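You operate a simulated robot arm through the tools that you are given. There is no shell and no other tool.

Carry out the task below with a simulated robot arm. There is one attempt and no reset: what you move stays moved.

TASK
Start the middle machine for 210 g board, heats from the heat chart.
Fine: main switch on, set all three heat knobs, press start only once the ready lamp is lit. Hands out of the turret and off hot parts, other controls stay.

Only the result counts: the job must be done as asked and must still hold three seconds after the hand-in. Knocking over, shifting, dropping, spilling or breaking anything else fails it.

THE ROBOT
A 6-joint arm with a two-finger gripper, fixed in place. Base frame: the origin is at the foot of the arm, x ahead of it, y to its left, z up. Units: mm, degrees, N and s.
Its first joint turns from -166.0 to 166.0 degrees. Payload 2.45 kg.
Tool frame: the origin (TCP) lies between the finger pads and is the grasp point; the fingertips stand 20 mm ahead of it; z points along the fingers, y is the line along which they close. Largest opening 140 mm; the body of the gripper starts 168 mm behind the TCP.
Orientation is that of the tool frame in the base frame, as a unit quaternion [w, x, y, z]. With the fingers straight down and closing along the base's y, the tool's x points along the base's -x, its y along +y and its z along -z.

THE INTERFACE
- The arm moves only by the tool send_rows. Its argument "commands" is one flat list of numbers, 7 for each row, row after row: the shift along the tool's x, y, z in mm, then the turn, a rotation vector about the tool's x, y, z in degrees, then the gripper command, from -1 (shut) to 1 (fully open), values between in proportion. In form: [tx, ty, tz, wx, wy, wz, jaw, tx, ty, tz, wx, wy, wz, jaw, ...]. A call has 1 to 20 rows; each row is the pose to reach, as a shift and turn from the pose commanded when the call began, along the tool's axes at that moment. Rows are played at 5 a second. More than 50 mm and 8.6 degrees between two rows, or a gripper value outside its range, and nothing of the call is played. Where a pose cannot be reached the arm comes as near as it can. A force on the tool above 40 N (or 10 N above the force at the start of the call, whichever is more), or a blocked arm, ends the call early, and 0.2 s more pass. The fingers move at their own pace (about 45 mm/s each) and stop on an object; they squeeze with about 44 N. The grip force told is the motor's: it shows also when the fingers shut on nothing. Time passes only in rows, and 0.2 s behind the last, so rows that repeat a pose let the fingers close. The reply holds the time, the measured pose of the TCP, the force on the tool along the base axes, the opening and the grip force, in the units named above and with some noise, with the torque about the TCP (base axes, N m) and any sound that the robot's microphone picked up.
- Cameras (640 x 400 px; columns grow to the right, rows downward): "scene" is fixed at [206.5, -659.2, 1731.2]; the picture's right is [0.62, -0.79, 0.00], its down [-0.44, -0.34, -0.83] and it looks along [0.65, 0.51, -0.55] (base axes); focal length 342 px, centre (320, 200). "wrist" rides on the gripper at [78, 11, -209] in the tool frame; the picture's right is [-0.14, 0.99, 0.00], its down [-0.92, -0.13, -0.37] and it looks along [-0.36, -0.05, 0.93] (tool axes); focal length 280 px, centre (320, 200). There is no depth. A picture from a camera that has moved, and an enlarged one, comes with that camera's place and axes in the base frame and with its lens. The place of the scene camera against the robot may be out by one fixed shift of up to 25 mm in any direction.
- camera(camera): a new picture of that camera. The clock stands still meanwhile.
- inspect(camera, box): a new picture of the part [left, top, right, bottom] of that camera's present view, enlarged. The clock stands still meanwhile.
- finish_job(): hands the job in; it is judged then, once.

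Places have to be worked out from the pictures, the camera data and where the tool is seen. Open the gripper and draw the arm clear of the work before you hand the job in, unless the task says otherwise.

The tools are called as name(argument=value, ...) on one line, values as JSON. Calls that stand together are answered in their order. send_rows: Moves the arm, as the interface text tells. Its arguments: {"type":"object","properties":{"commands":{"type":"array","items":{"type":"number"}}},"required":["commands"]} The other tools are called the same way: camera (camera) takes a picture; inspect (camera, box) takes an enlarged picture of a part of a camera's view; finish_job () hands the job in.

At the start:

```text
clock: 0.0
tool_pos: [699.0, 183.6, 1353.2]
ee_rot: [0.0, 0.0, 1.0, -0.001]
ft_force: [-0.1, 0.4, 0.3]
wrist_torque: [0.01, 0.0, -0.03]
gripper_width: 139.9
gripper_force: 0.1
```

scene: 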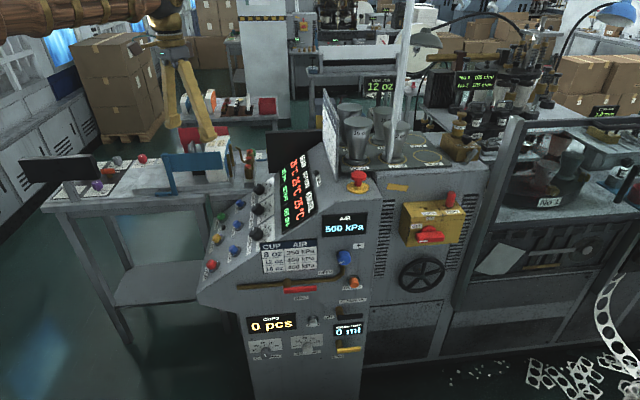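
wrist: 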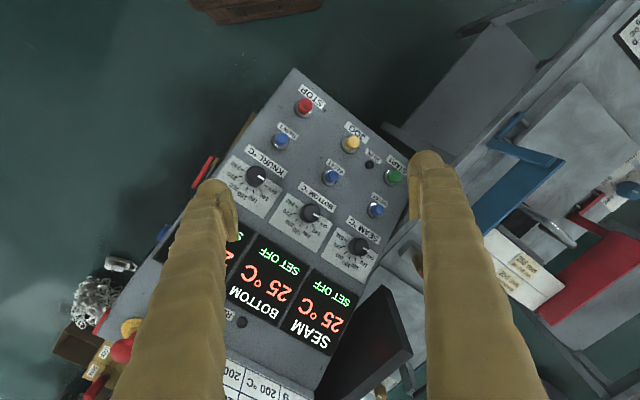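

The scene shows a paper-cup machine with a sloped console holding three heat knobs, buttons and a heat chart. I'll enlarge several areas before moving.

inspect(camera="scene", box=[190, 130, 350, 230])

inspect(camera="scene", box=[230, 230, 390, 370])

inspect(camera="scene", box=[320, 160, 500, 300])

inspect(camera="wrist", box=[200, 60, 440, 260])

inspect(camera="wrist", box=[200, 200, 440, 400])

```text
4.00 times, centred on (270, 180) of scene
camera zoom: at [206.5, -659.2, 1731.2], right [0.62, -0.79, 0.0], down [-0.44, -0.34, -0.83], along [0.65, 0.51, -0.55], focal length 1367 px, centre (520, 280)
```

zoom: 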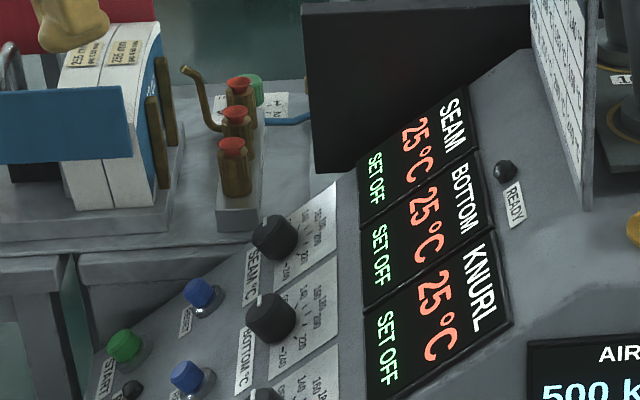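

```text
2.86 times, centred on (310, 300) of scene
camera zoom: at [206.5, -659.2, 1731.2], right [0.62, -0.79, 0.0], down [-0.44, -0.34, -0.83], along [0.65, 0.51, -0.55], focal length 977 px, centre (349, -86)
```

zoom: 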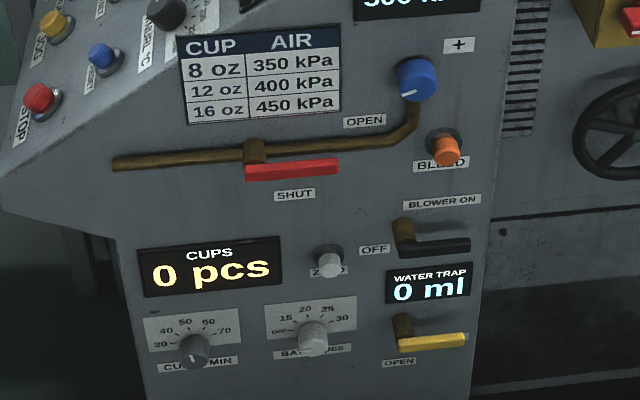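

```text
2.86 times, centred on (410, 230) of scene
camera zoom: at [206.5, -659.2, 1731.2], right [0.62, -0.79, 0.0], down [-0.44, -0.34, -0.83], along [0.65, 0.51, -0.55], focal length 977 px, centre (63, 114)
```

zoom: 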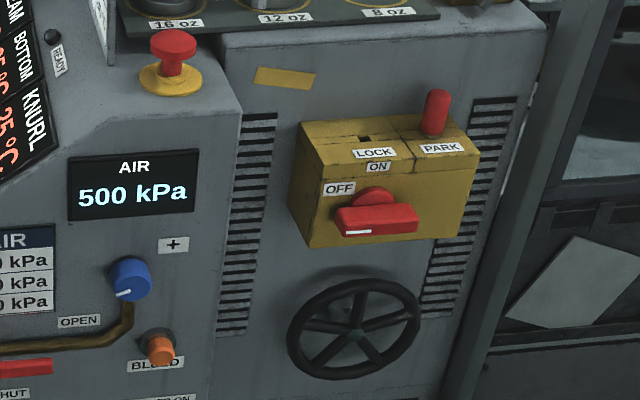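

```text
2.00 times, centred on (320, 160) of wrist
camera zoom: at [621.2, 194.1, 1563.0], right [0.14, 0.99, 0.0], down [0.92, -0.13, 0.37], along [0.36, -0.05, -0.93], focal length 561 px, centre (320, 280)
```

zoom: 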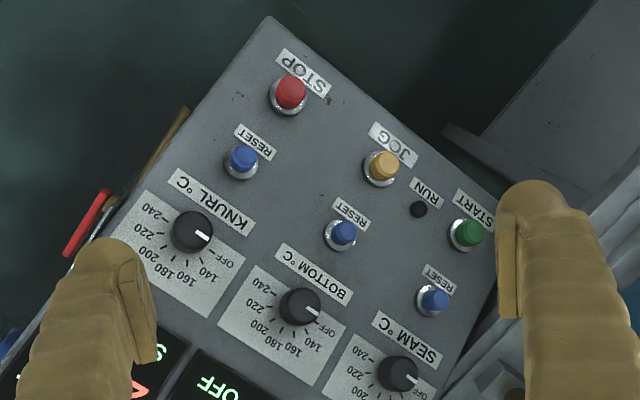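

```text
2.00 times, centred on (320, 300) of wrist
camera zoom: at [621.2, 194.1, 1563.0], right [0.14, 0.99, 0.0], down [0.92, -0.13, 0.37], along [0.36, -0.05, -0.93], focal length 561 px, centre (320, 0)
```

zoom: 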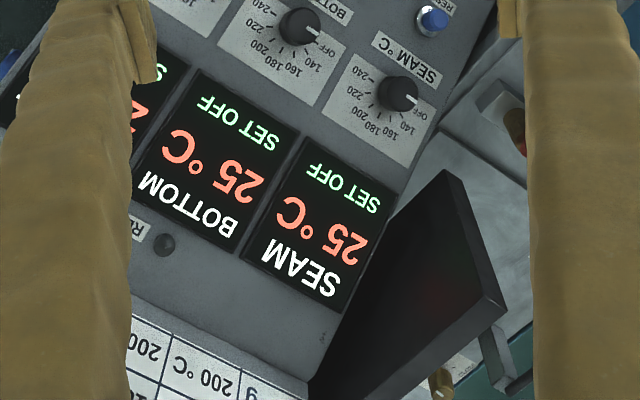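

I'll look at the heat chart, the rest of the machine, and the neighbouring stations for clues about which machine is the middle one.

inspect(camera="scene", box=[260, 80, 360, 150])

inspect(camera="scene", box=[330, 60, 500, 180])

inspect(camera="scene", box=[0, 80, 200, 240])

inspect(camera="scene", box=[420, 40, 640, 220])

inspect(camera="wrist", box=[480, 0, 640, 400])

inspect(camera="wrist", box=[220, 330, 330, 400])

```text
5.71 times, centred on (310, 115) of scene
camera zoom: at [206.5, -659.2, 1731.2], right [0.62, -0.79, 0.0], down [-0.44, -0.34, -0.83], along [0.65, 0.51, -0.55], focal length 1953 px, centre (377, 686)
```

zoom: 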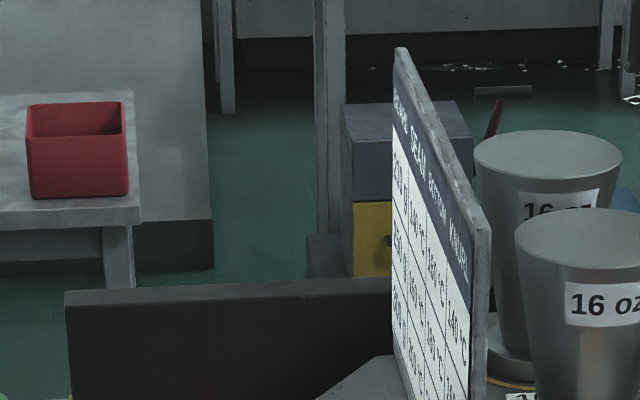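

```text
3.33 times, centred on (415, 120) of scene
camera zoom: at [206.5, -659.2, 1731.2], right [0.62, -0.79, 0.0], down [-0.44, -0.34, -0.83], along [0.65, 0.51, -0.55], focal length 1139 px, centre (3, 467)
```

zoom: 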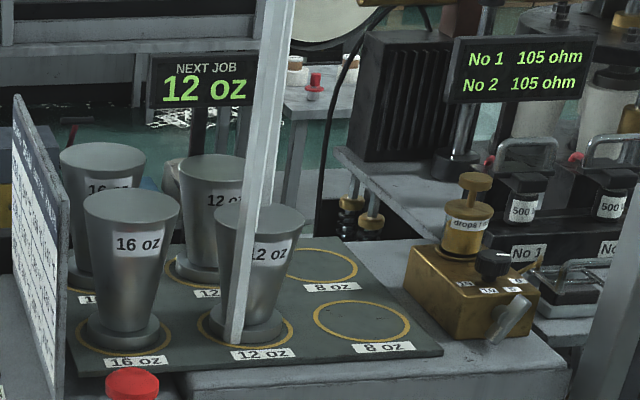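

```text
2.50 times, centred on (100, 160) of scene
camera zoom: at [206.5, -659.2, 1731.2], right [0.62, -0.79, 0.0], down [-0.44, -0.34, -0.83], along [0.65, 0.51, -0.55], focal length 854 px, centre (870, 300)
```

zoom: 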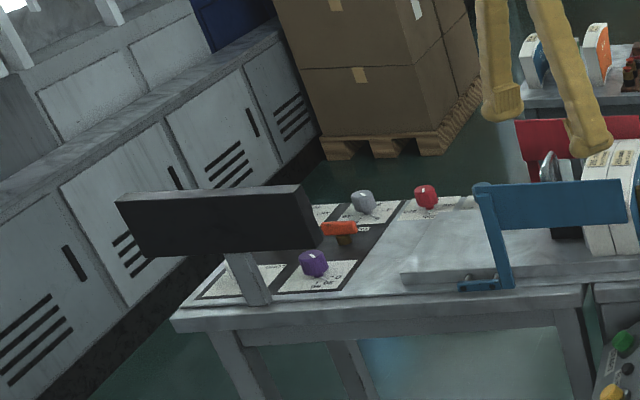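

```text
2.22 times, centred on (530, 130) of scene
camera zoom: at [206.5, -659.2, 1731.2], right [0.62, -0.79, 0.0], down [-0.44, -0.34, -0.83], along [0.65, 0.51, -0.55], focal length 760 px, centre (-147, 356)
```

zoom: 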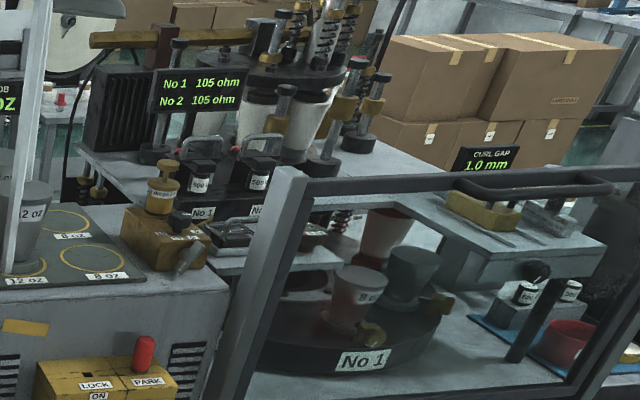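

```text
1.00 times, centred on (560, 200) of wrist (not enlarged: the box is as wide or as high as the picture)
camera zoom: at [621.2, 194.1, 1563.0], right [0.14, 0.99, 0.0], down [0.92, -0.13, 0.37], along [0.36, -0.05, -0.93], focal length 280 px, centre (80, 200)
```

zoom: 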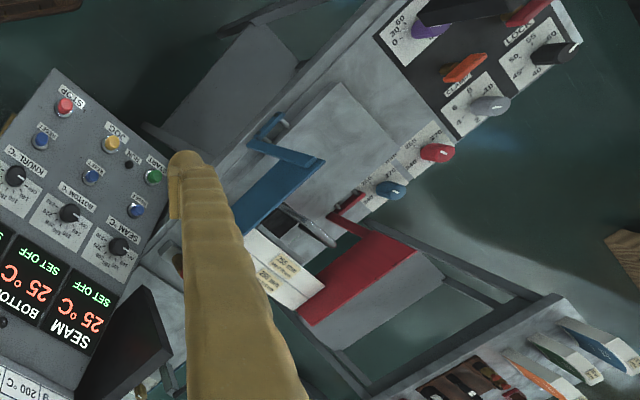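

```text
5.71 times, centred on (275, 365) of wrist
camera zoom: at [621.2, 194.1, 1563.0], right [0.14, 0.99, 0.0], down [0.92, -0.13, 0.37], along [0.36, -0.05, -0.93], focal length 1602 px, centre (577, -743)
```

zoom: 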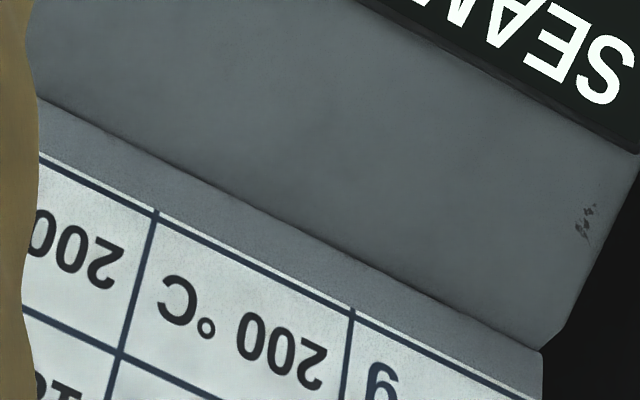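

The console faces an operator standing on the −x/+y side, and the chart sign stands behind the displays facing that operator. I'll turn the wrist about the vertical so the camera looks toward the sign, and lift a little.

send_rows(commands=[0, 0, 0, 0, 0, 8.2, 1, 0, 0, 0, 0, 0, 16.4, 1, 0, 0, 0, 0, 0, 24.6, 1, 0, 0, 0, 0, 0, 32.8, 1, 0, 0, 0, 0, 0, 41, 1, 0, 0, 0, 0, 0, 41, 1])

camera(camera="wrist")

camera(camera="scene")

```text
clock: 1.4
tool_pos: [699.9, 184.0, 1355.3]
ee_rot: [0.0, 0.35, 0.937, 0.0]
ft_force: [0.3, -0.3, -0.5]
wrist_torque: [0.02, 0.02, 0.02]
gripper_width: 140.0
gripper_force: 0.1
```

```text
taken
camera wrist: at [647.4, 242.9, 1563.3], right [0.75, 0.66, 0.0], down [0.61, -0.7, 0.37], along [0.24, -0.28, -0.93], focal length 280 px, centre (320, 200)
```

wrist: 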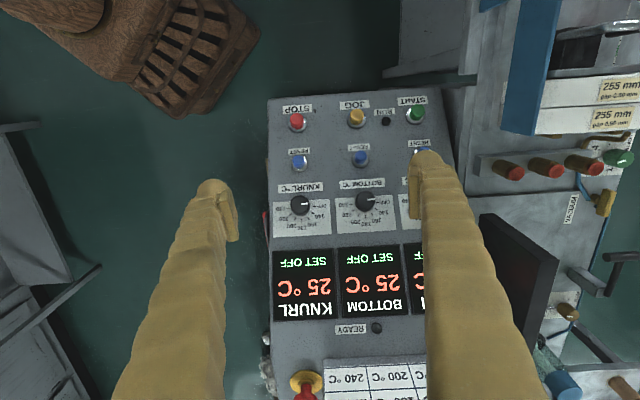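

```text
taken
```

scene: 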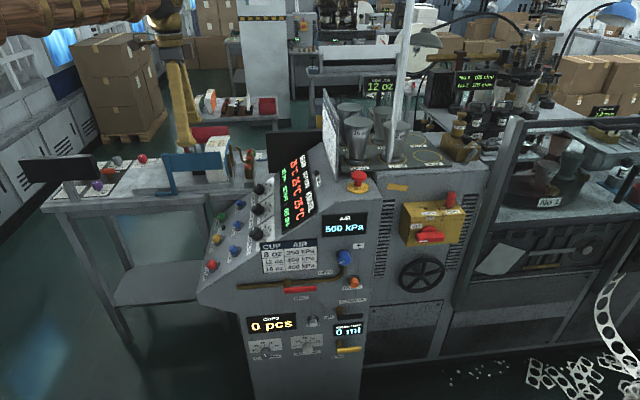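

The console is now squared up in view, but the chart is only just visible at the bottom. I'll tilt the wrist so the camera looks forward at the sign, shifting slightly toward the machine's left to get the finger out of the way.

send_rows(commands=[0, 20, 0, 0, -8, 0, 1, 0, 40, 0, 0, -16, 0, 1, 0, 60, 0, 0, -24, 0, 1, 0, 80, 0, 0, -32, 0, 1, 0, 80, 0, 0, -32, 0, 1])

camera(camera="wrist")

```text
clock: 2.6
tool_pos: [753.8, 244.4, 1353.8]
ee_rot: [0.26, 0.336, 0.9, -0.097]
ft_force: [-0.2, -0.2, -0.5]
wrist_torque: [0.01, 0.03, 0.02]
gripper_width: 140.2
gripper_force: 0.0
```

```text
taken
camera wrist: at [625.7, 368.0, 1489.2], right [0.74, 0.67, 0.07], down [0.36, -0.48, 0.8], along [0.57, -0.56, -0.59], focal length 280 px, centre (320, 200)
```

wrist: 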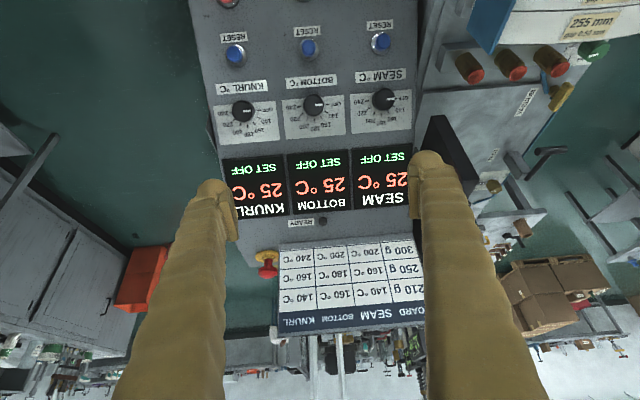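

The whole heat chart is in view now; I'll enlarge it and the knob dials.

inspect(camera="wrist", box=[270, 235, 430, 335])

inspect(camera="wrist", box=[205, 70, 335, 150])

inspect(camera="wrist", box=[290, 60, 420, 140])

inspect(camera="wrist", box=[220, 140, 420, 260])

```text
4.00 times, centred on (350, 285) of wrist
camera zoom: at [625.7, 368.0, 1489.2], right [0.74, 0.67, 0.07], down [0.36, -0.48, 0.8], along [0.57, -0.56, -0.59], focal length 1122 px, centre (200, -140)
```

zoom: 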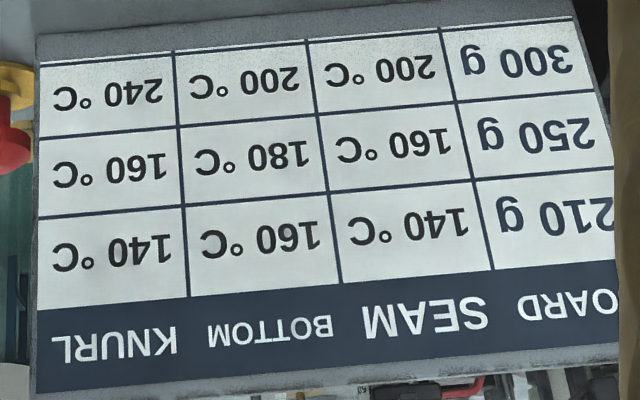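

```text
4.92 times, centred on (270, 110) of wrist
camera zoom: at [625.7, 368.0, 1489.2], right [0.74, 0.67, 0.07], down [0.36, -0.48, 0.8], along [0.57, -0.56, -0.59], focal length 1380 px, centre (566, 643)
```

zoom: 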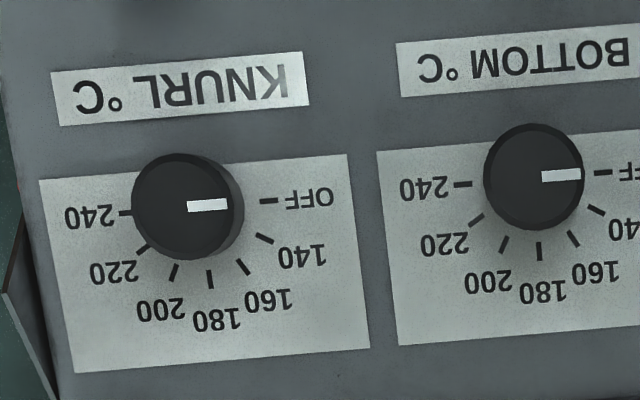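

```text
4.92 times, centred on (355, 100) of wrist
camera zoom: at [625.7, 368.0, 1489.2], right [0.74, 0.67, 0.07], down [0.36, -0.48, 0.8], along [0.57, -0.56, -0.59], focal length 1380 px, centre (148, 692)
```

zoom: 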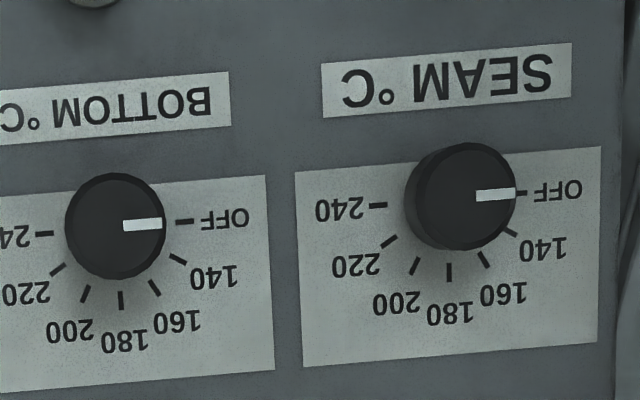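

```text
3.20 times, centred on (320, 200) of wrist
camera zoom: at [625.7, 368.0, 1489.2], right [0.74, 0.67, 0.07], down [0.36, -0.48, 0.8], along [0.57, -0.56, -0.59], focal length 897 px, centre (320, 200)
```

zoom: 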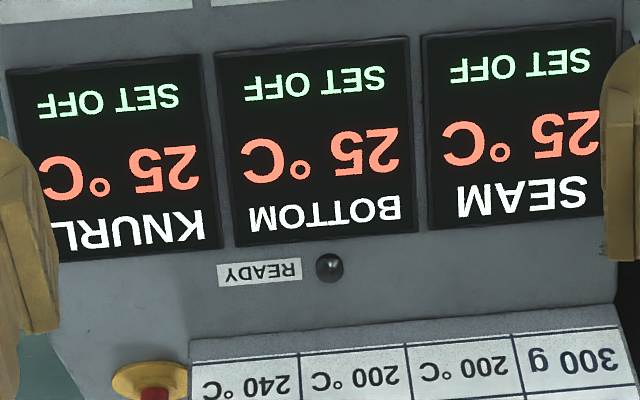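

The chart for 210 g reads SEAM 140, BOTTOM 160, KNURL 140. The knobs step 30° per mark from OFF, so the turns are 30°, 60° and 30°. The main switch is on the machine's operator-right side, so I'll swing the tool back around to that side at the same height to look at it.

send_rows(commands=[-9.64, -46.2, 6.07, 0, 2.29, 0, 1, -19.3, -92.4, 12.1, 0, 4.57, 0, 1, -28.9, -138.6, 18.2, 0, 6.86, 0, 1, -38.6, -184.9, 24.3, 0, 9.14, 0, 1, -48.2, -231.1, 30.4, 0, 11.43, 0, 1, -57.9, -277.3, 36.4, 0, 13.7, 0, 1, -67.5, -323.5, 42.5, 0, 16, 0, 1, -77.1, -369.7, 48.6, 0, 18.3, 0, 1, -86.8, -415.9, 54.6, 0, 20.6, 0, 1, -96.4, -462.1, 60.7, 0, 22.9, 0, 1, -106.1, -508.4, 66.8, 0, 25.1, 0, 1, -115.7, -554.6, 72.9, 0, 27.4, 0, 1, -125.4, -600.8, 78.9, 0, 29.7, 0, 1, -135, -647, 85, 0, 32, 0, 1, -135, -647, 85, 0, 32, 0, 1])

camera(camera="wrist")

camera(camera="scene")

```text
clock: 5.8
tool_pos: [446.8, -349.0, 1353.9]
ee_rot: [-0.001, 0.349, 0.937, 0.0]
ft_force: [0.2, -0.8, 0.2]
wrist_torque: [-0.01, -0.02, 0.01]
gripper_width: 140.2
gripper_force: 0.2
```

```text
taken
camera wrist: at [395.4, -290.1, 1563.2], right [0.75, 0.66, 0.0], down [0.61, -0.7, 0.37], along [0.24, -0.28, -0.93], focal length 280 px, centre (320, 200)
```

wrist: 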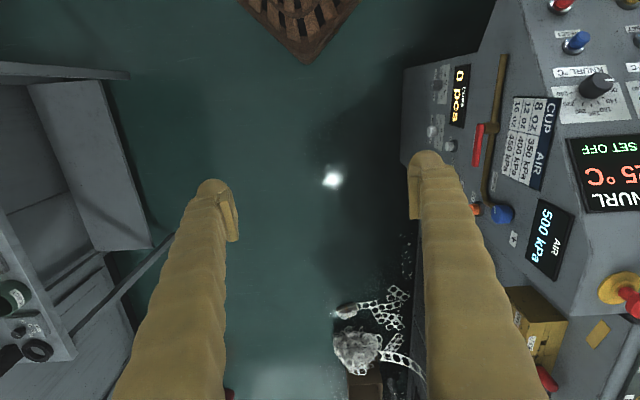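

```text
taken
```

scene: 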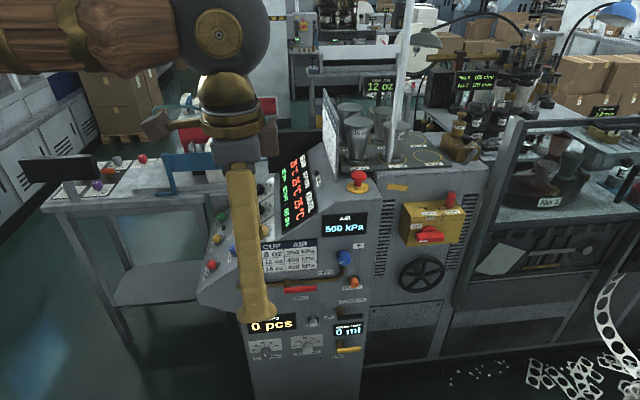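

The box with the main switch is at the lower right of this view. I'll pitch the tool toward the machine's side face in place so the camera sees the switch directly.

send_rows(commands=[0, 0, 0, -8.4, 0, 0, 1, 0, 0, 0, -16.8, 0, 0, 1, 0, 0, 0, -25.2, 0, 0, 1, 0, 0, 0, -33.6, 0, 0, 1, 0, 0, 0, -42, 0, 0, 1, 0, 0, 0, -50, 0, 0, 1, 0, 0, 0, -50, 0, 0, 1])

camera(camera="wrist")

camera(camera="scene")

```text
clock: 7.4
tool_pos: [447.1, -348.9, 1353.9]
ee_rot: [0.148, 0.317, 0.849, 0.396]
ft_force: [-0.3, 0.6, 0.3]
wrist_torque: [0.02, -0.03, -0.02]
gripper_width: 140.0
gripper_force: 0.1
```

```text
taken
camera wrist: at [288.7, -414.4, 1496.0], right [0.52, 0.39, 0.76], down [0.46, -0.88, 0.14], along [0.72, 0.27, -0.64], focal length 280 px, centre (320, 200)
```

wrist: 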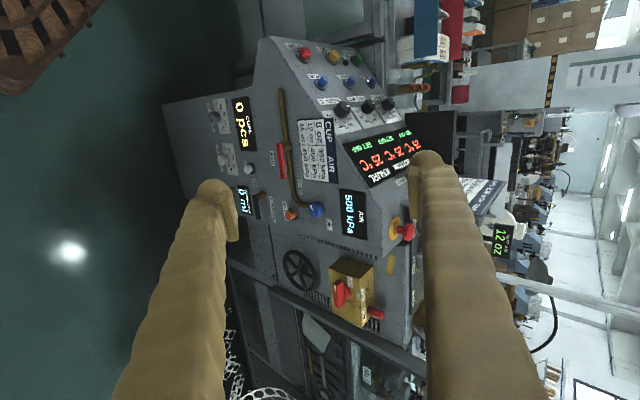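

```text
taken
```

scene: 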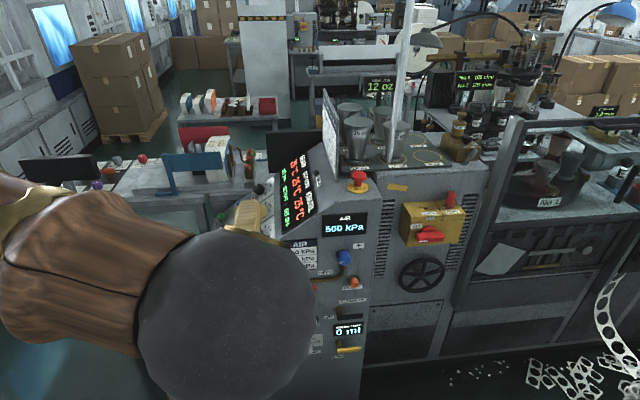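

The side face and the switch box are clearly in view. I'll enlarge the switch from this camera.

inspect(camera="wrist", box=[280, 210, 430, 350])

inspect(camera="scene", box=[390, 180, 480, 250])

```text
2.86 times, centred on (355, 280) of wrist
camera zoom: at [288.7, -414.4, 1496.0], right [0.52, 0.39, 0.76], down [0.46, -0.88, 0.14], along [0.72, 0.27, -0.64], focal length 801 px, centre (220, -29)
```

zoom: 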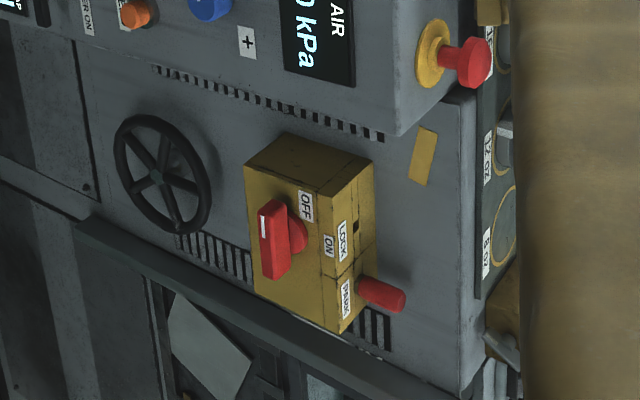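

```text
5.71 times, centred on (435, 215) of scene
camera zoom: at [206.5, -659.2, 1731.2], right [0.62, -0.79, 0.0], down [-0.44, -0.34, -0.83], along [0.65, 0.51, -0.55], focal length 1953 px, centre (-337, 114)
```

zoom: 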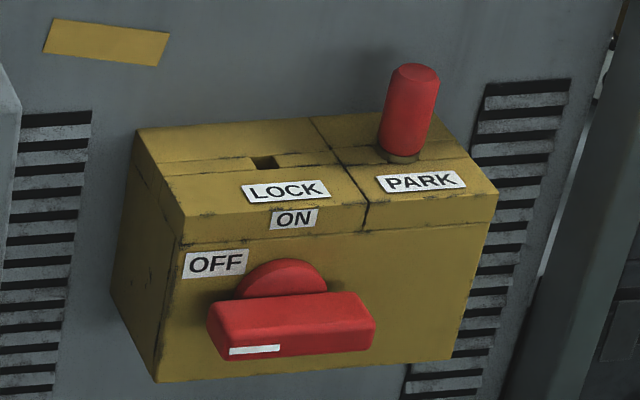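

Triangulating the two views puts the switch bar at about (1111, −412, 1008) and the machine's axes at 45° to the base. I'll move to a stand-off about 340 mm in front of the switch with the tool levelled toward the side face.

send_rows(commands=[-39.9, -16.7, 18.9, -3.1, 0, 0, 1, -79.8, -33.3, 37.8, -6.2, 0, 0, 1, -119.7, -50, 56.7, -9.2, 0, 0, 1, -159.6, -66.7, 75.6, -12.3, 0, 0, 1, -199.5, -83.3, 94.5, -15.4, 0, 0, 1, -239.4, -100, 113.4, -18.5, 0, 0, 1, -279.2, -116.7, 132.3, -21.5, 0, 0, 1, -319.1, -133.4, 151.2, -24.6, 0, 0, 1, -359, -150, 170.1, -27.7, 0, 0, 1, -398.9, -166.7, 189, -30.8, 0, 0, 1, -438.8, -183.4, 207.9, -33.8, 0, 0, 1, -478.7, -200, 226.8, -36.9, 0, 0, 1, -518.6, -216.7, 245.7, -40, 0, 0, 1, -518.6, -216.7, 245.7, -40, 0, 0, 1])

camera(camera="wrist")

camera(camera="scene")

```text
clock: 10.4
tool_pos: [873.4, -653.5, 1029.2]
ee_rot: [0.248, 0.247, 0.662, 0.663]
ft_force: [-0.1, 0.2, 0.3]
wrist_torque: [0.01, 0.02, 0.0]
gripper_width: 139.9
gripper_force: 0.1
```

```text
taken
camera wrist: at [677.7, -761.7, 1039.8], right [0.1, -0.09, 0.99], down [0.45, -0.88, -0.13], along [0.89, 0.46, -0.05], focal length 280 px, centre (320, 200)
```

wrist: 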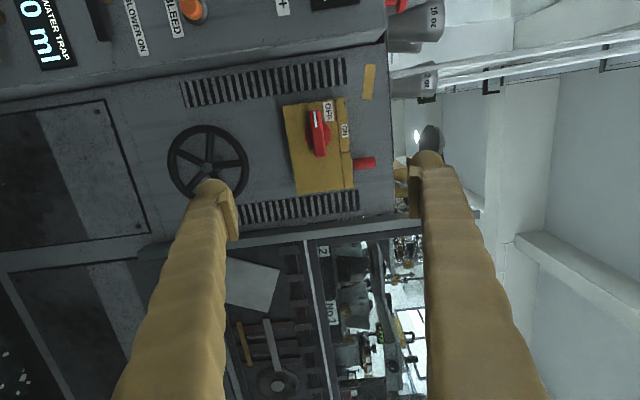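

```text
taken
```

scene: 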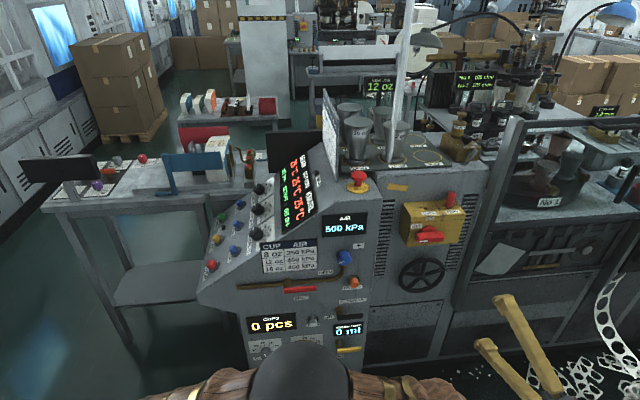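

The stand-off is reached. I'll enlarge the switch from here for a second measurement.

inspect(camera="wrist", box=[260, 70, 400, 210])

inspect(camera="wrist", box=[290, 90, 360, 140])

```text
2.86 times, centred on (330, 140) of wrist
camera zoom: at [677.7, -761.7, 1039.8], right [0.1, -0.09, 0.99], down [0.45, -0.88, -0.13], along [0.89, 0.46, -0.05], focal length 801 px, centre (291, 371)
```

zoom: 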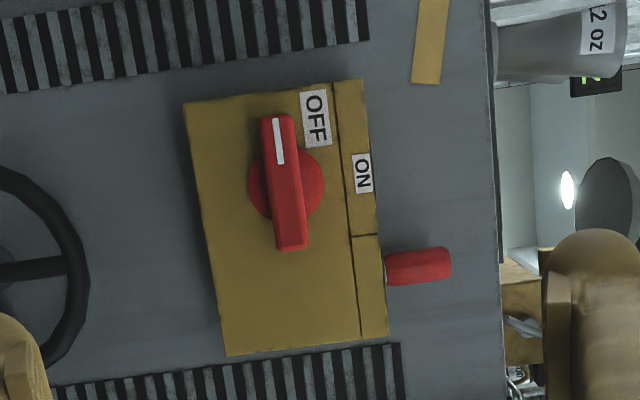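

```text
8.00 times, centred on (325, 115) of wrist
camera zoom: at [677.7, -761.7, 1039.8], right [0.1, -0.09, 0.99], down [0.45, -0.88, -0.13], along [0.89, 0.46, -0.05], focal length 2243 px, centre (280, 880)
```

zoom: 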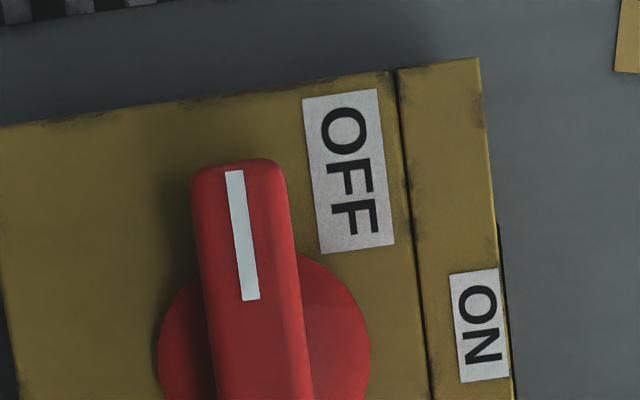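

Both wrist views agree: bar front centre about (1084, −412, 1025), box front face about 28 mm behind it. I'll zoom in from the scene camera to judge how thick the bar is before gripping.

inspect(camera="scene", box=[408, 215, 464, 250])

```text
11.43 times, centred on (436, 232) of scene
camera zoom: at [206.5, -659.2, 1731.2], right [0.62, -0.79, 0.0], down [-0.44, -0.34, -0.83], along [0.65, 0.51, -0.55], focal length 3906 px, centre (-1006, -171)
```

zoom: 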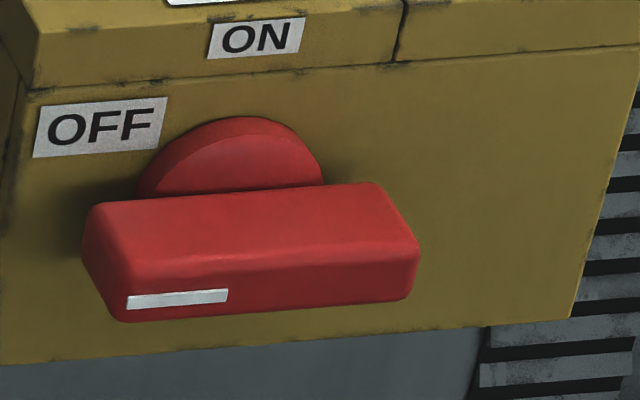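

I'll square the yaw to the machine (−4°), narrow the jaws to about 63 mm, and move to 80 mm in front of the bar.

send_rows(commands=[1, -0.8, 40, 0, -0.8, 0, -0.1, 1.8, -1.5, 80, 0, -1.6, 0, -0.1, 2.6, -2.2, 120, 0, -2.4, 0, -0.1, 3.5, -3, 160, 0, -3.2, 0, -0.1, 4.4, -3.6, 200, 0, -4.04, 0, -0.1, 5.2, -4.2, 236.5, 0, -4.04, 0, -0.1, 5.2, -4.2, 236.5, 0, -4.04, 0, -0.1])

camera(camera="wrist")

camera(camera="scene")

```text
clock: 12.0
tool_pos: [1023.2, -469.8, 1027.4]
ee_rot: [0.271, 0.27, 0.653, 0.654]
ft_force: [0.3, -0.3, 0.2]
wrist_torque: [0.06, 0.0, 0.0]
gripper_width: 62.9
gripper_force: 0.2
```

```text
taken
camera wrist: at [819.8, -563.5, 1036.8], right [0.1, -0.1, 0.99], down [0.39, -0.91, -0.13], along [0.92, 0.4, -0.05], focal length 280 px, centre (320, 200)
```

wrist: 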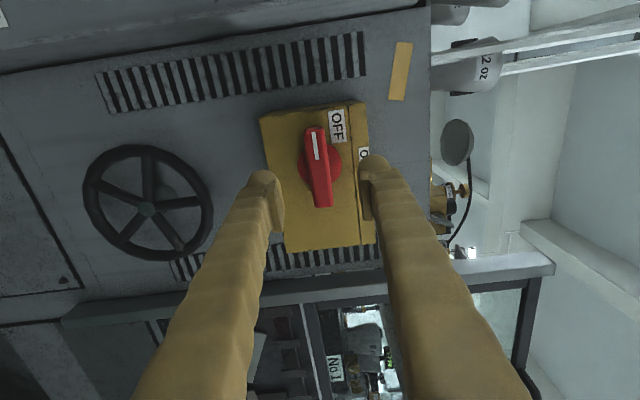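

```text
taken
```

scene: 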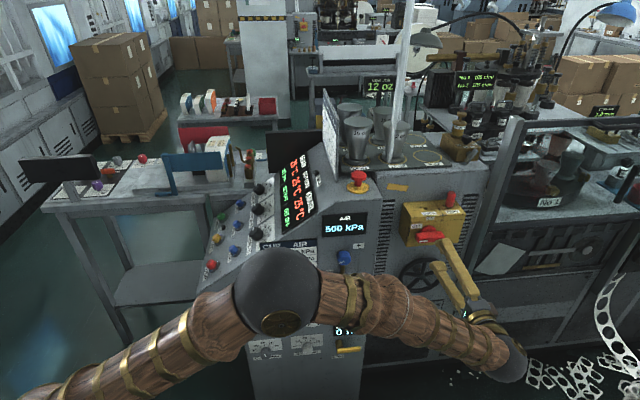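

The jaws straddle the bar's height. I'll enlarge for a precise alignment check before moving in.

inspect(camera="wrist", box=[240, 90, 400, 260])

inspect(camera="scene", box=[390, 180, 520, 320])

```text
2.35 times, centred on (320, 175) of wrist
camera zoom: at [819.8, -563.5, 1036.8], right [0.1, -0.1, 0.99], down [0.39, -0.91, -0.13], along [0.92, 0.4, -0.05], focal length 660 px, centre (320, 259)
```

zoom: 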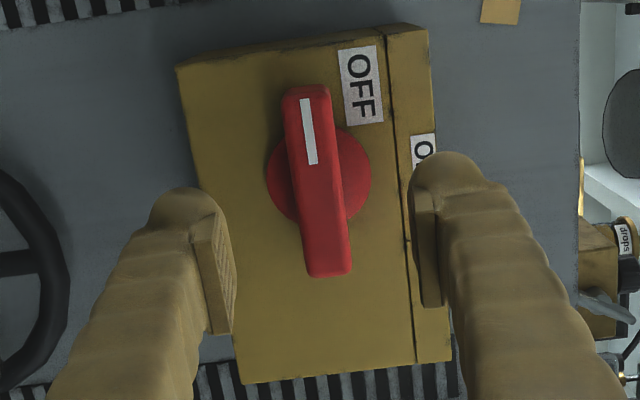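

```text
2.86 times, centred on (455, 250) of scene
camera zoom: at [206.5, -659.2, 1731.2], right [0.62, -0.79, 0.0], down [-0.44, -0.34, -0.83], along [0.65, 0.51, -0.55], focal length 977 px, centre (-66, 57)
```

zoom: 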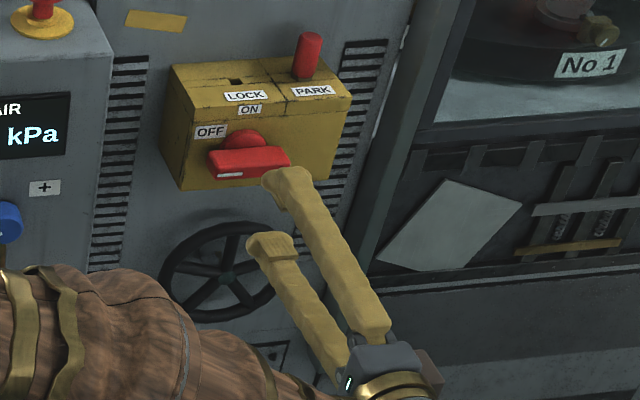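

Alignment is within a couple of mm. I'll advance 68 mm and lower 2 mm, so the fingertips straddle the bar with only a few mm of overlap, then look again.

send_rows(commands=[0, -1, 25, 0, 0, 0, -0.1, 0, -2, 50, 0, 0, 0, -0.1, 0, -2.4, 68, 0, 0, 0, -0.1, 0, -2.4, 68, 0, 0, 0, -0.1])

inspect(camera="wrist", box=[220, 60, 420, 280])

inspect(camera="scene", box=[400, 180, 500, 270])

```text
clock: 13.0
tool_pos: [1072.2, -422.8, 1025.2]
ee_rot: [0.27, 0.27, 0.654, 0.653]
ft_force: [0.3, -0.8, 0.3]
wrist_torque: [0.02, -0.04, -0.03]
gripper_width: 62.8
gripper_force: 0.1
```

```text
1.82 times, centred on (320, 170) of wrist
camera zoom: at [868.6, -516.4, 1035.5], right [0.1, -0.1, 0.99], down [0.39, -0.91, -0.13], along [0.92, 0.4, -0.05], focal length 510 px, centre (320, 254)
```

zoom: 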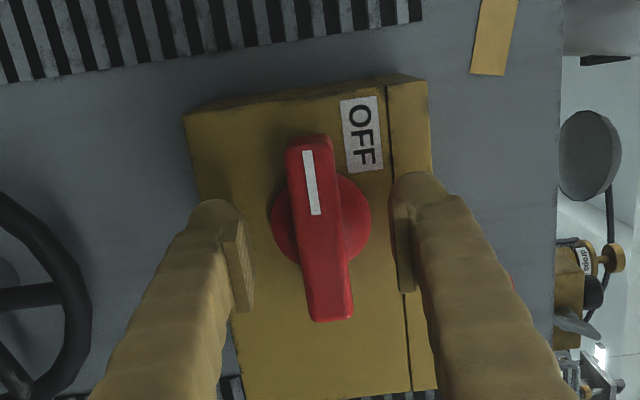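

```text
4.44 times, centred on (450, 225) of scene
camera zoom: at [206.5, -659.2, 1731.2], right [0.62, -0.79, 0.0], down [-0.44, -0.34, -0.83], along [0.65, 0.51, -0.55], focal length 1519 px, centre (-258, 89)
```

zoom: 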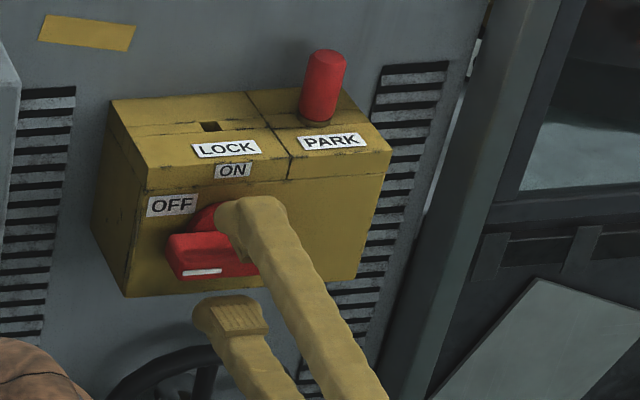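

The fingertips are just past the bar's front face with good centring. I'll advance 11 mm more and close on the bar.

send_rows(commands=[2.5, 0, 6, 0, 0, 0, -0.1, 2.5, 0, 11, 0, 0, 0, -0.1, 2.5, 0, 11, 0, 0, 0, -1, 2.5, 0, 11, 0, 0, 0, -1, 2.5, 0, 11, 0, 0, 0, -1, 2.5, 0, 11, 0, 0, 0, -1])

inspect(camera="wrist", box=[220, 60, 420, 280])

inspect(camera="scene", box=[400, 180, 500, 270])

```text
clock: 14.4
tool_pos: [1076.7, -412.3, 1024.3]
ee_rot: [0.27, 0.27, 0.653, 0.654]
ft_force: [5.1, 1.9, 9.6]
wrist_torque: [0.04, -0.04, -0.04]
gripper_width: 21.1
gripper_force: 35.7
```

```text
1.82 times, centred on (320, 170) of wrist
camera zoom: at [873.4, -506.4, 1035.4], right [0.1, -0.1, 0.99], down [0.39, -0.91, -0.13], along [0.92, 0.4, -0.05], focal length 510 px, centre (320, 254)
```

zoom: 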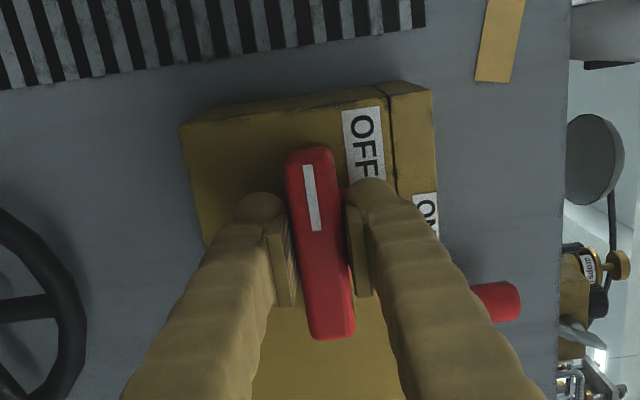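

```text
4.44 times, centred on (450, 225) of scene
camera zoom: at [206.5, -659.2, 1731.2], right [0.62, -0.79, 0.0], down [-0.44, -0.34, -0.83], along [0.65, 0.51, -0.55], focal length 1519 px, centre (-258, 89)
```

zoom: 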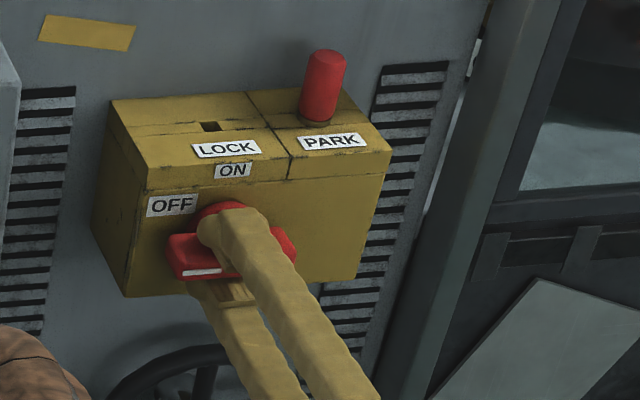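

The bar is gripped (21 mm). I'll turn it 90° clockwise about the tool axis, taking the marked end from OFF up to ON.

send_rows(commands=[0, 0.7, 0, 0, 0, 8, -1, 0, 0.7, 0, 0, 0, 16, -1, 0, 0.7, 0, 0, 0, 24, -1, 0, 0.7, 0, 0, 0, 32, -1, 0, 0.7, 0, 0, 0, 40, -1, 0, 0.7, 0, 0, 0, 48, -1, 0, 0.7, 0, 0, 0, 56, -1, 0, 0.7, 0, 0, 0, 64, -1, 0, 0.7, 0, 0, 0, 72, -1, 0, 0.7, 0, 0, 0, 80, -1, 0, 0.7, 0, 0, 0, 86, -1, 0, 0.7, 0, 0, 0, 90, -1, 0, 0.7, 0, 0, 0, 90, -1])

camera(camera="wrist")

inspect(camera="scene", box=[390, 150, 530, 290])

```text
clock: 15.4
tool_pos: [1078.0, -412.9, 1027.7]
ee_rot: [0.101, 0.424, 0.565, 0.701]
ft_force: [-7.1, 1.9, 5.2]
wrist_torque: [0.04, -0.08, 0.12]
gripper_width: 21.1
gripper_force: 44.6
stopped in row 4: the force on the tool passed its limit at 42 N (the readings are from after the stop); the commanded pose is now the measured one
```

```text
taken
camera wrist: at [884.2, -517.2, 1074.4], right [0.42, -0.42, 0.8], down [0.27, -0.79, -0.56], along [0.87, 0.45, -0.22], focal length 280 px, centre (320, 200)
```

wrist: 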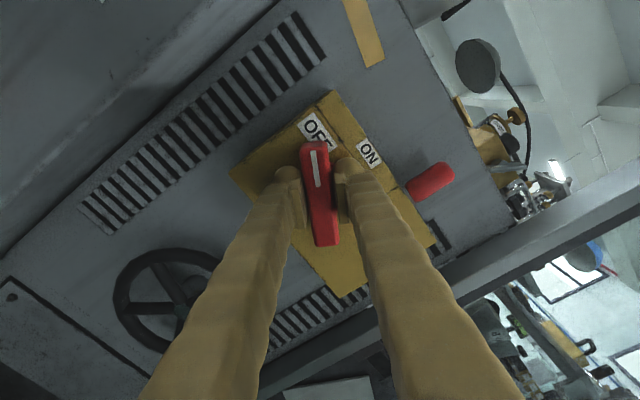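

```text
2.86 times, centred on (460, 220) of scene
camera zoom: at [206.5, -659.2, 1731.2], right [0.62, -0.79, 0.0], down [-0.44, -0.34, -0.83], along [0.65, 0.51, -0.55], focal length 977 px, centre (-80, 143)
```

zoom: 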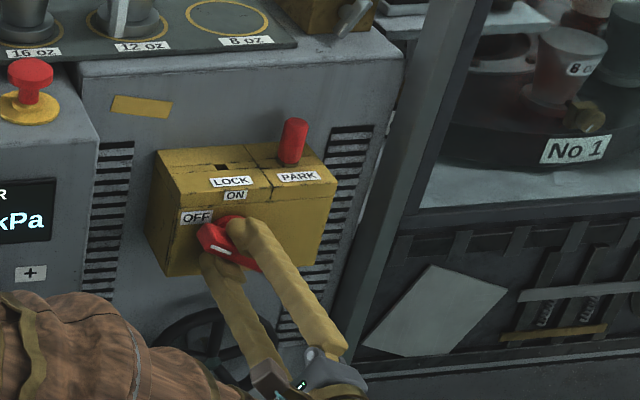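

The bar turned about 29° and stopped on side load. The tool drift shows I'm gripping roughly 4.5 mm off the pivot, toward the marked end. I'll continue the turn on an arc about the true pivot.

send_rows(commands=[-0.04, 0.6, 0, 0, 0, 7.7, -1, -0.16, 1.19, 0, 0, 0, 15.3, -1, -0.36, 1.76, 0, 0, 0, 23, -1, -0.63, 2.3, 0, 0, 0, 30.7, -1, -0.97, 2.79, 0, 0, 0, 38.3, -1, -1.37, 3.24, 0, 0, 0, 46, -1, -1.84, 3.63, 0, 0, 0, 53.7, -1, -2.34, 3.95, 0, 0, 0, 61.3, -1, -2.34, 3.95, 0, 0, 0, 61.3, -1])

camera(camera="wrist")

inspect(camera="scene", box=[390, 150, 530, 290])

```text
clock: 16.9
tool_pos: [1080.8, -417.0, 1031.9]
ee_rot: [-0.201, 0.622, 0.334, 0.679]
ft_force: [2.5, -0.2, 0.6]
wrist_torque: [0.08, 0.07, -0.03]
gripper_width: 21.1
gripper_force: 45.1
stopped in row 7: the force on the tool passed its limit at 42 N (the readings are from after the stop); the commanded pose is now the measured one
```

```text
taken
camera wrist: at [927.7, -561.1, 1109.2], right [0.7, -0.71, 0.07], down [-0.21, -0.3, -0.93], along [0.68, 0.64, -0.36], focal length 280 px, centre (320, 200)
```

wrist: 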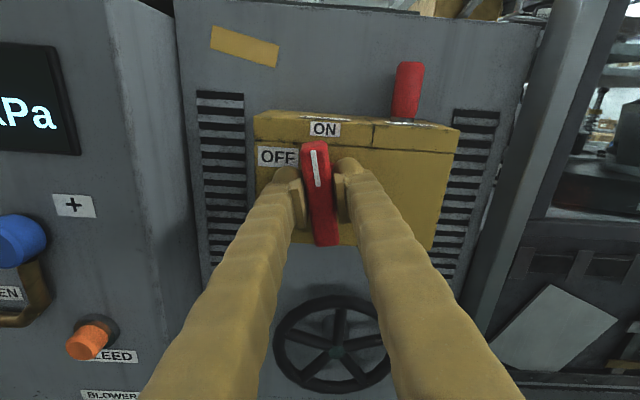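

```text
2.86 times, centred on (460, 220) of scene
camera zoom: at [206.5, -659.2, 1731.2], right [0.62, -0.79, 0.0], down [-0.44, -0.34, -0.83], along [0.65, 0.51, -0.55], focal length 977 px, centre (-80, 143)
```

zoom: 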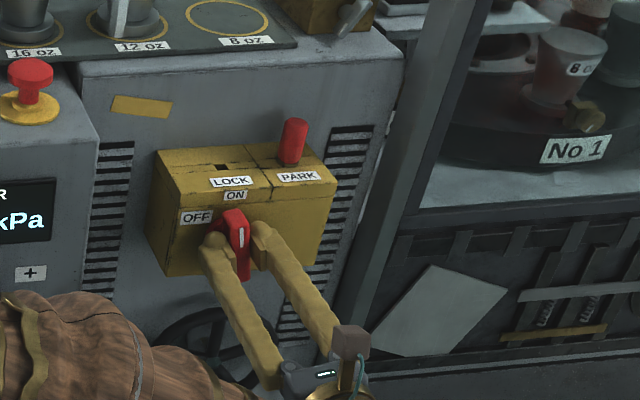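

The bar is at about 78°, nearly on ON. Refining the pivot to f≈1060.6, z≈1024 (grip offset ~7.8 mm), I'll turn the last 12°.

send_rows(commands=[-0.02, 0.54, 0, 0, 0, 4, -1, -0.08, 1.09, 0, 0, 0, 8, -1, -0.16, 1.6, 0, 0, 0, 11.8, -1, -0.18, 1.73, 0, 0, 0, 12.8, -1, -0.18, 1.73, 0, 0, 0, 12.8, -1])

camera(camera="wrist")

inspect(camera="scene", box=[390, 150, 530, 290])

```text
clock: 18.1
tool_pos: [1082.5, -417.2, 1031.1]
ee_rot: [-0.276, 0.655, 0.264, 0.652]
ft_force: [-23.9, 11.7, -1.6]
wrist_torque: [-0.46, -0.37, 0.27]
gripper_width: 20.7
gripper_force: 44.8
```

```text
taken
camera wrist: at [941.5, -574.8, 1108.5], right [0.7, -0.7, -0.16], down [-0.36, -0.16, -0.92], along [0.62, 0.7, -0.36], focal length 280 px, centre (320, 200)
```

wrist: 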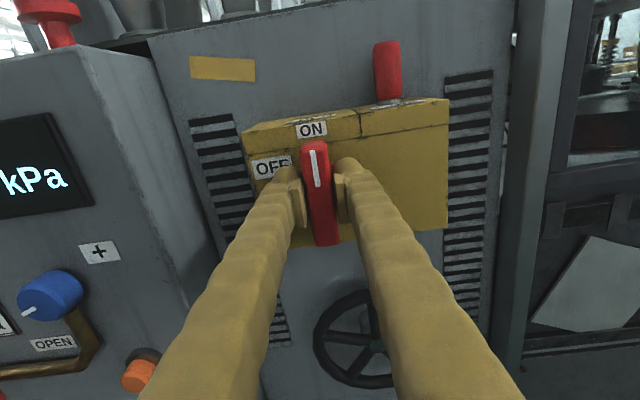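

```text
2.86 times, centred on (460, 220) of scene
camera zoom: at [206.5, -659.2, 1731.2], right [0.62, -0.79, 0.0], down [-0.44, -0.34, -0.83], along [0.65, 0.51, -0.55], focal length 977 px, centre (-80, 143)
```

zoom: 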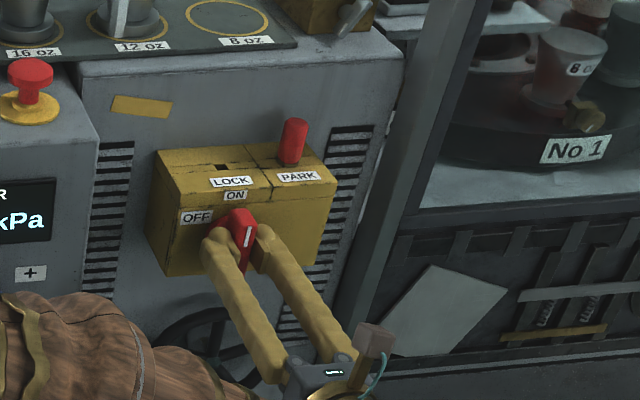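

The bar now stands vertical at ON (tool turned ~91°). I'll ease the side load slightly, open the jaws and back straight off.

send_rows(commands=[0, -1.5, 0, 0, 0, 0, -1, 0, -1.5, 0, 0, 0, 0, -0.1, 0, -1.5, 0, 0, 0, 0, -0.1, 0, -1.5, 0, 0, 0, 0, -0.1, 0, -1.5, -40, 0, 0, 0, -0.1, 0, -1.5, -80, 0, 0, 0, -0.1, 0, -1.5, -120, 0, 0, 0, -0.1, 0, -1.5, -120, 0, 0, 0, -0.1])

camera(camera="wrist")

camera(camera="scene")

inspect(camera="scene", box=[400, 180, 480, 260])

inspect(camera="scene", box=[190, 130, 350, 230])

```text
clock: 19.9
tool_pos: [996.0, -501.2, 1030.7]
ee_rot: [-0.276, 0.655, 0.263, 0.652]
ft_force: [0.4, 0.5, -0.2]
wrist_torque: [0.03, 0.0, 0.02]
gripper_width: 62.7
gripper_force: 0.0
```

```text
taken
camera wrist: at [856.4, -657.8, 1107.5], right [0.7, -0.7, -0.16], down [-0.36, -0.16, -0.92], along [0.62, 0.7, -0.36], focal length 280 px, centre (320, 200)
```

wrist: 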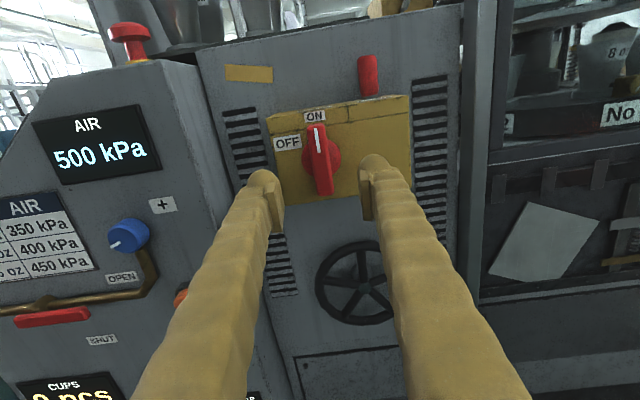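

```text
taken
```

scene: 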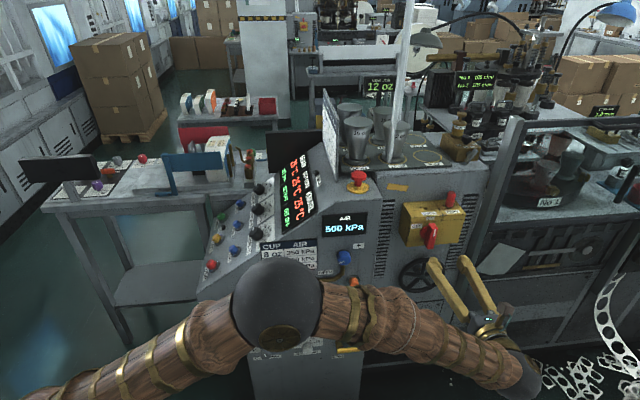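

```text
5.00 times, centred on (440, 220) of scene
camera zoom: at [206.5, -659.2, 1731.2], right [0.62, -0.79, 0.0], down [-0.44, -0.34, -0.83], along [0.65, 0.51, -0.55], focal length 1709 px, centre (-280, 100)
```

zoom: 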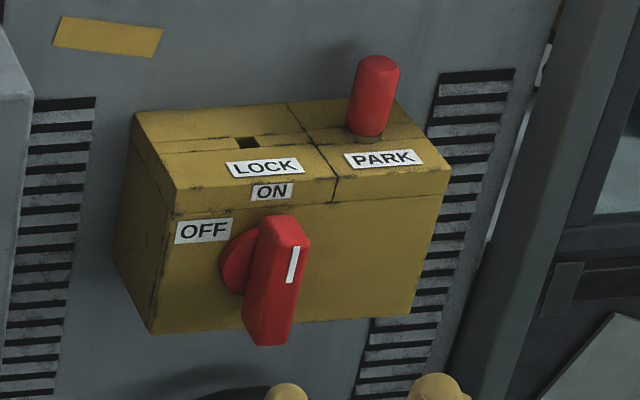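

```text
4.00 times, centred on (270, 180) of scene
camera zoom: at [206.5, -659.2, 1731.2], right [0.62, -0.79, 0.0], down [-0.44, -0.34, -0.83], along [0.65, 0.51, -0.55], focal length 1367 px, centre (520, 280)
```

zoom: 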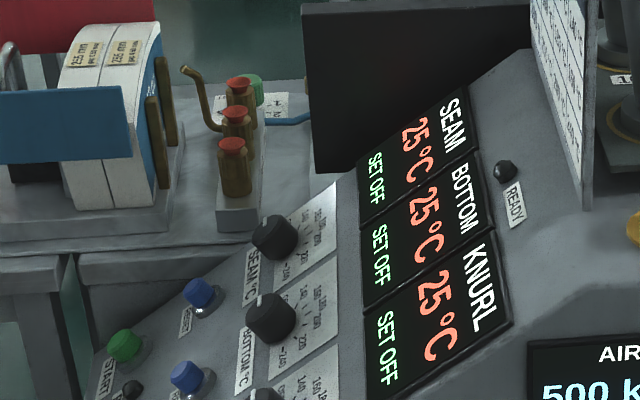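

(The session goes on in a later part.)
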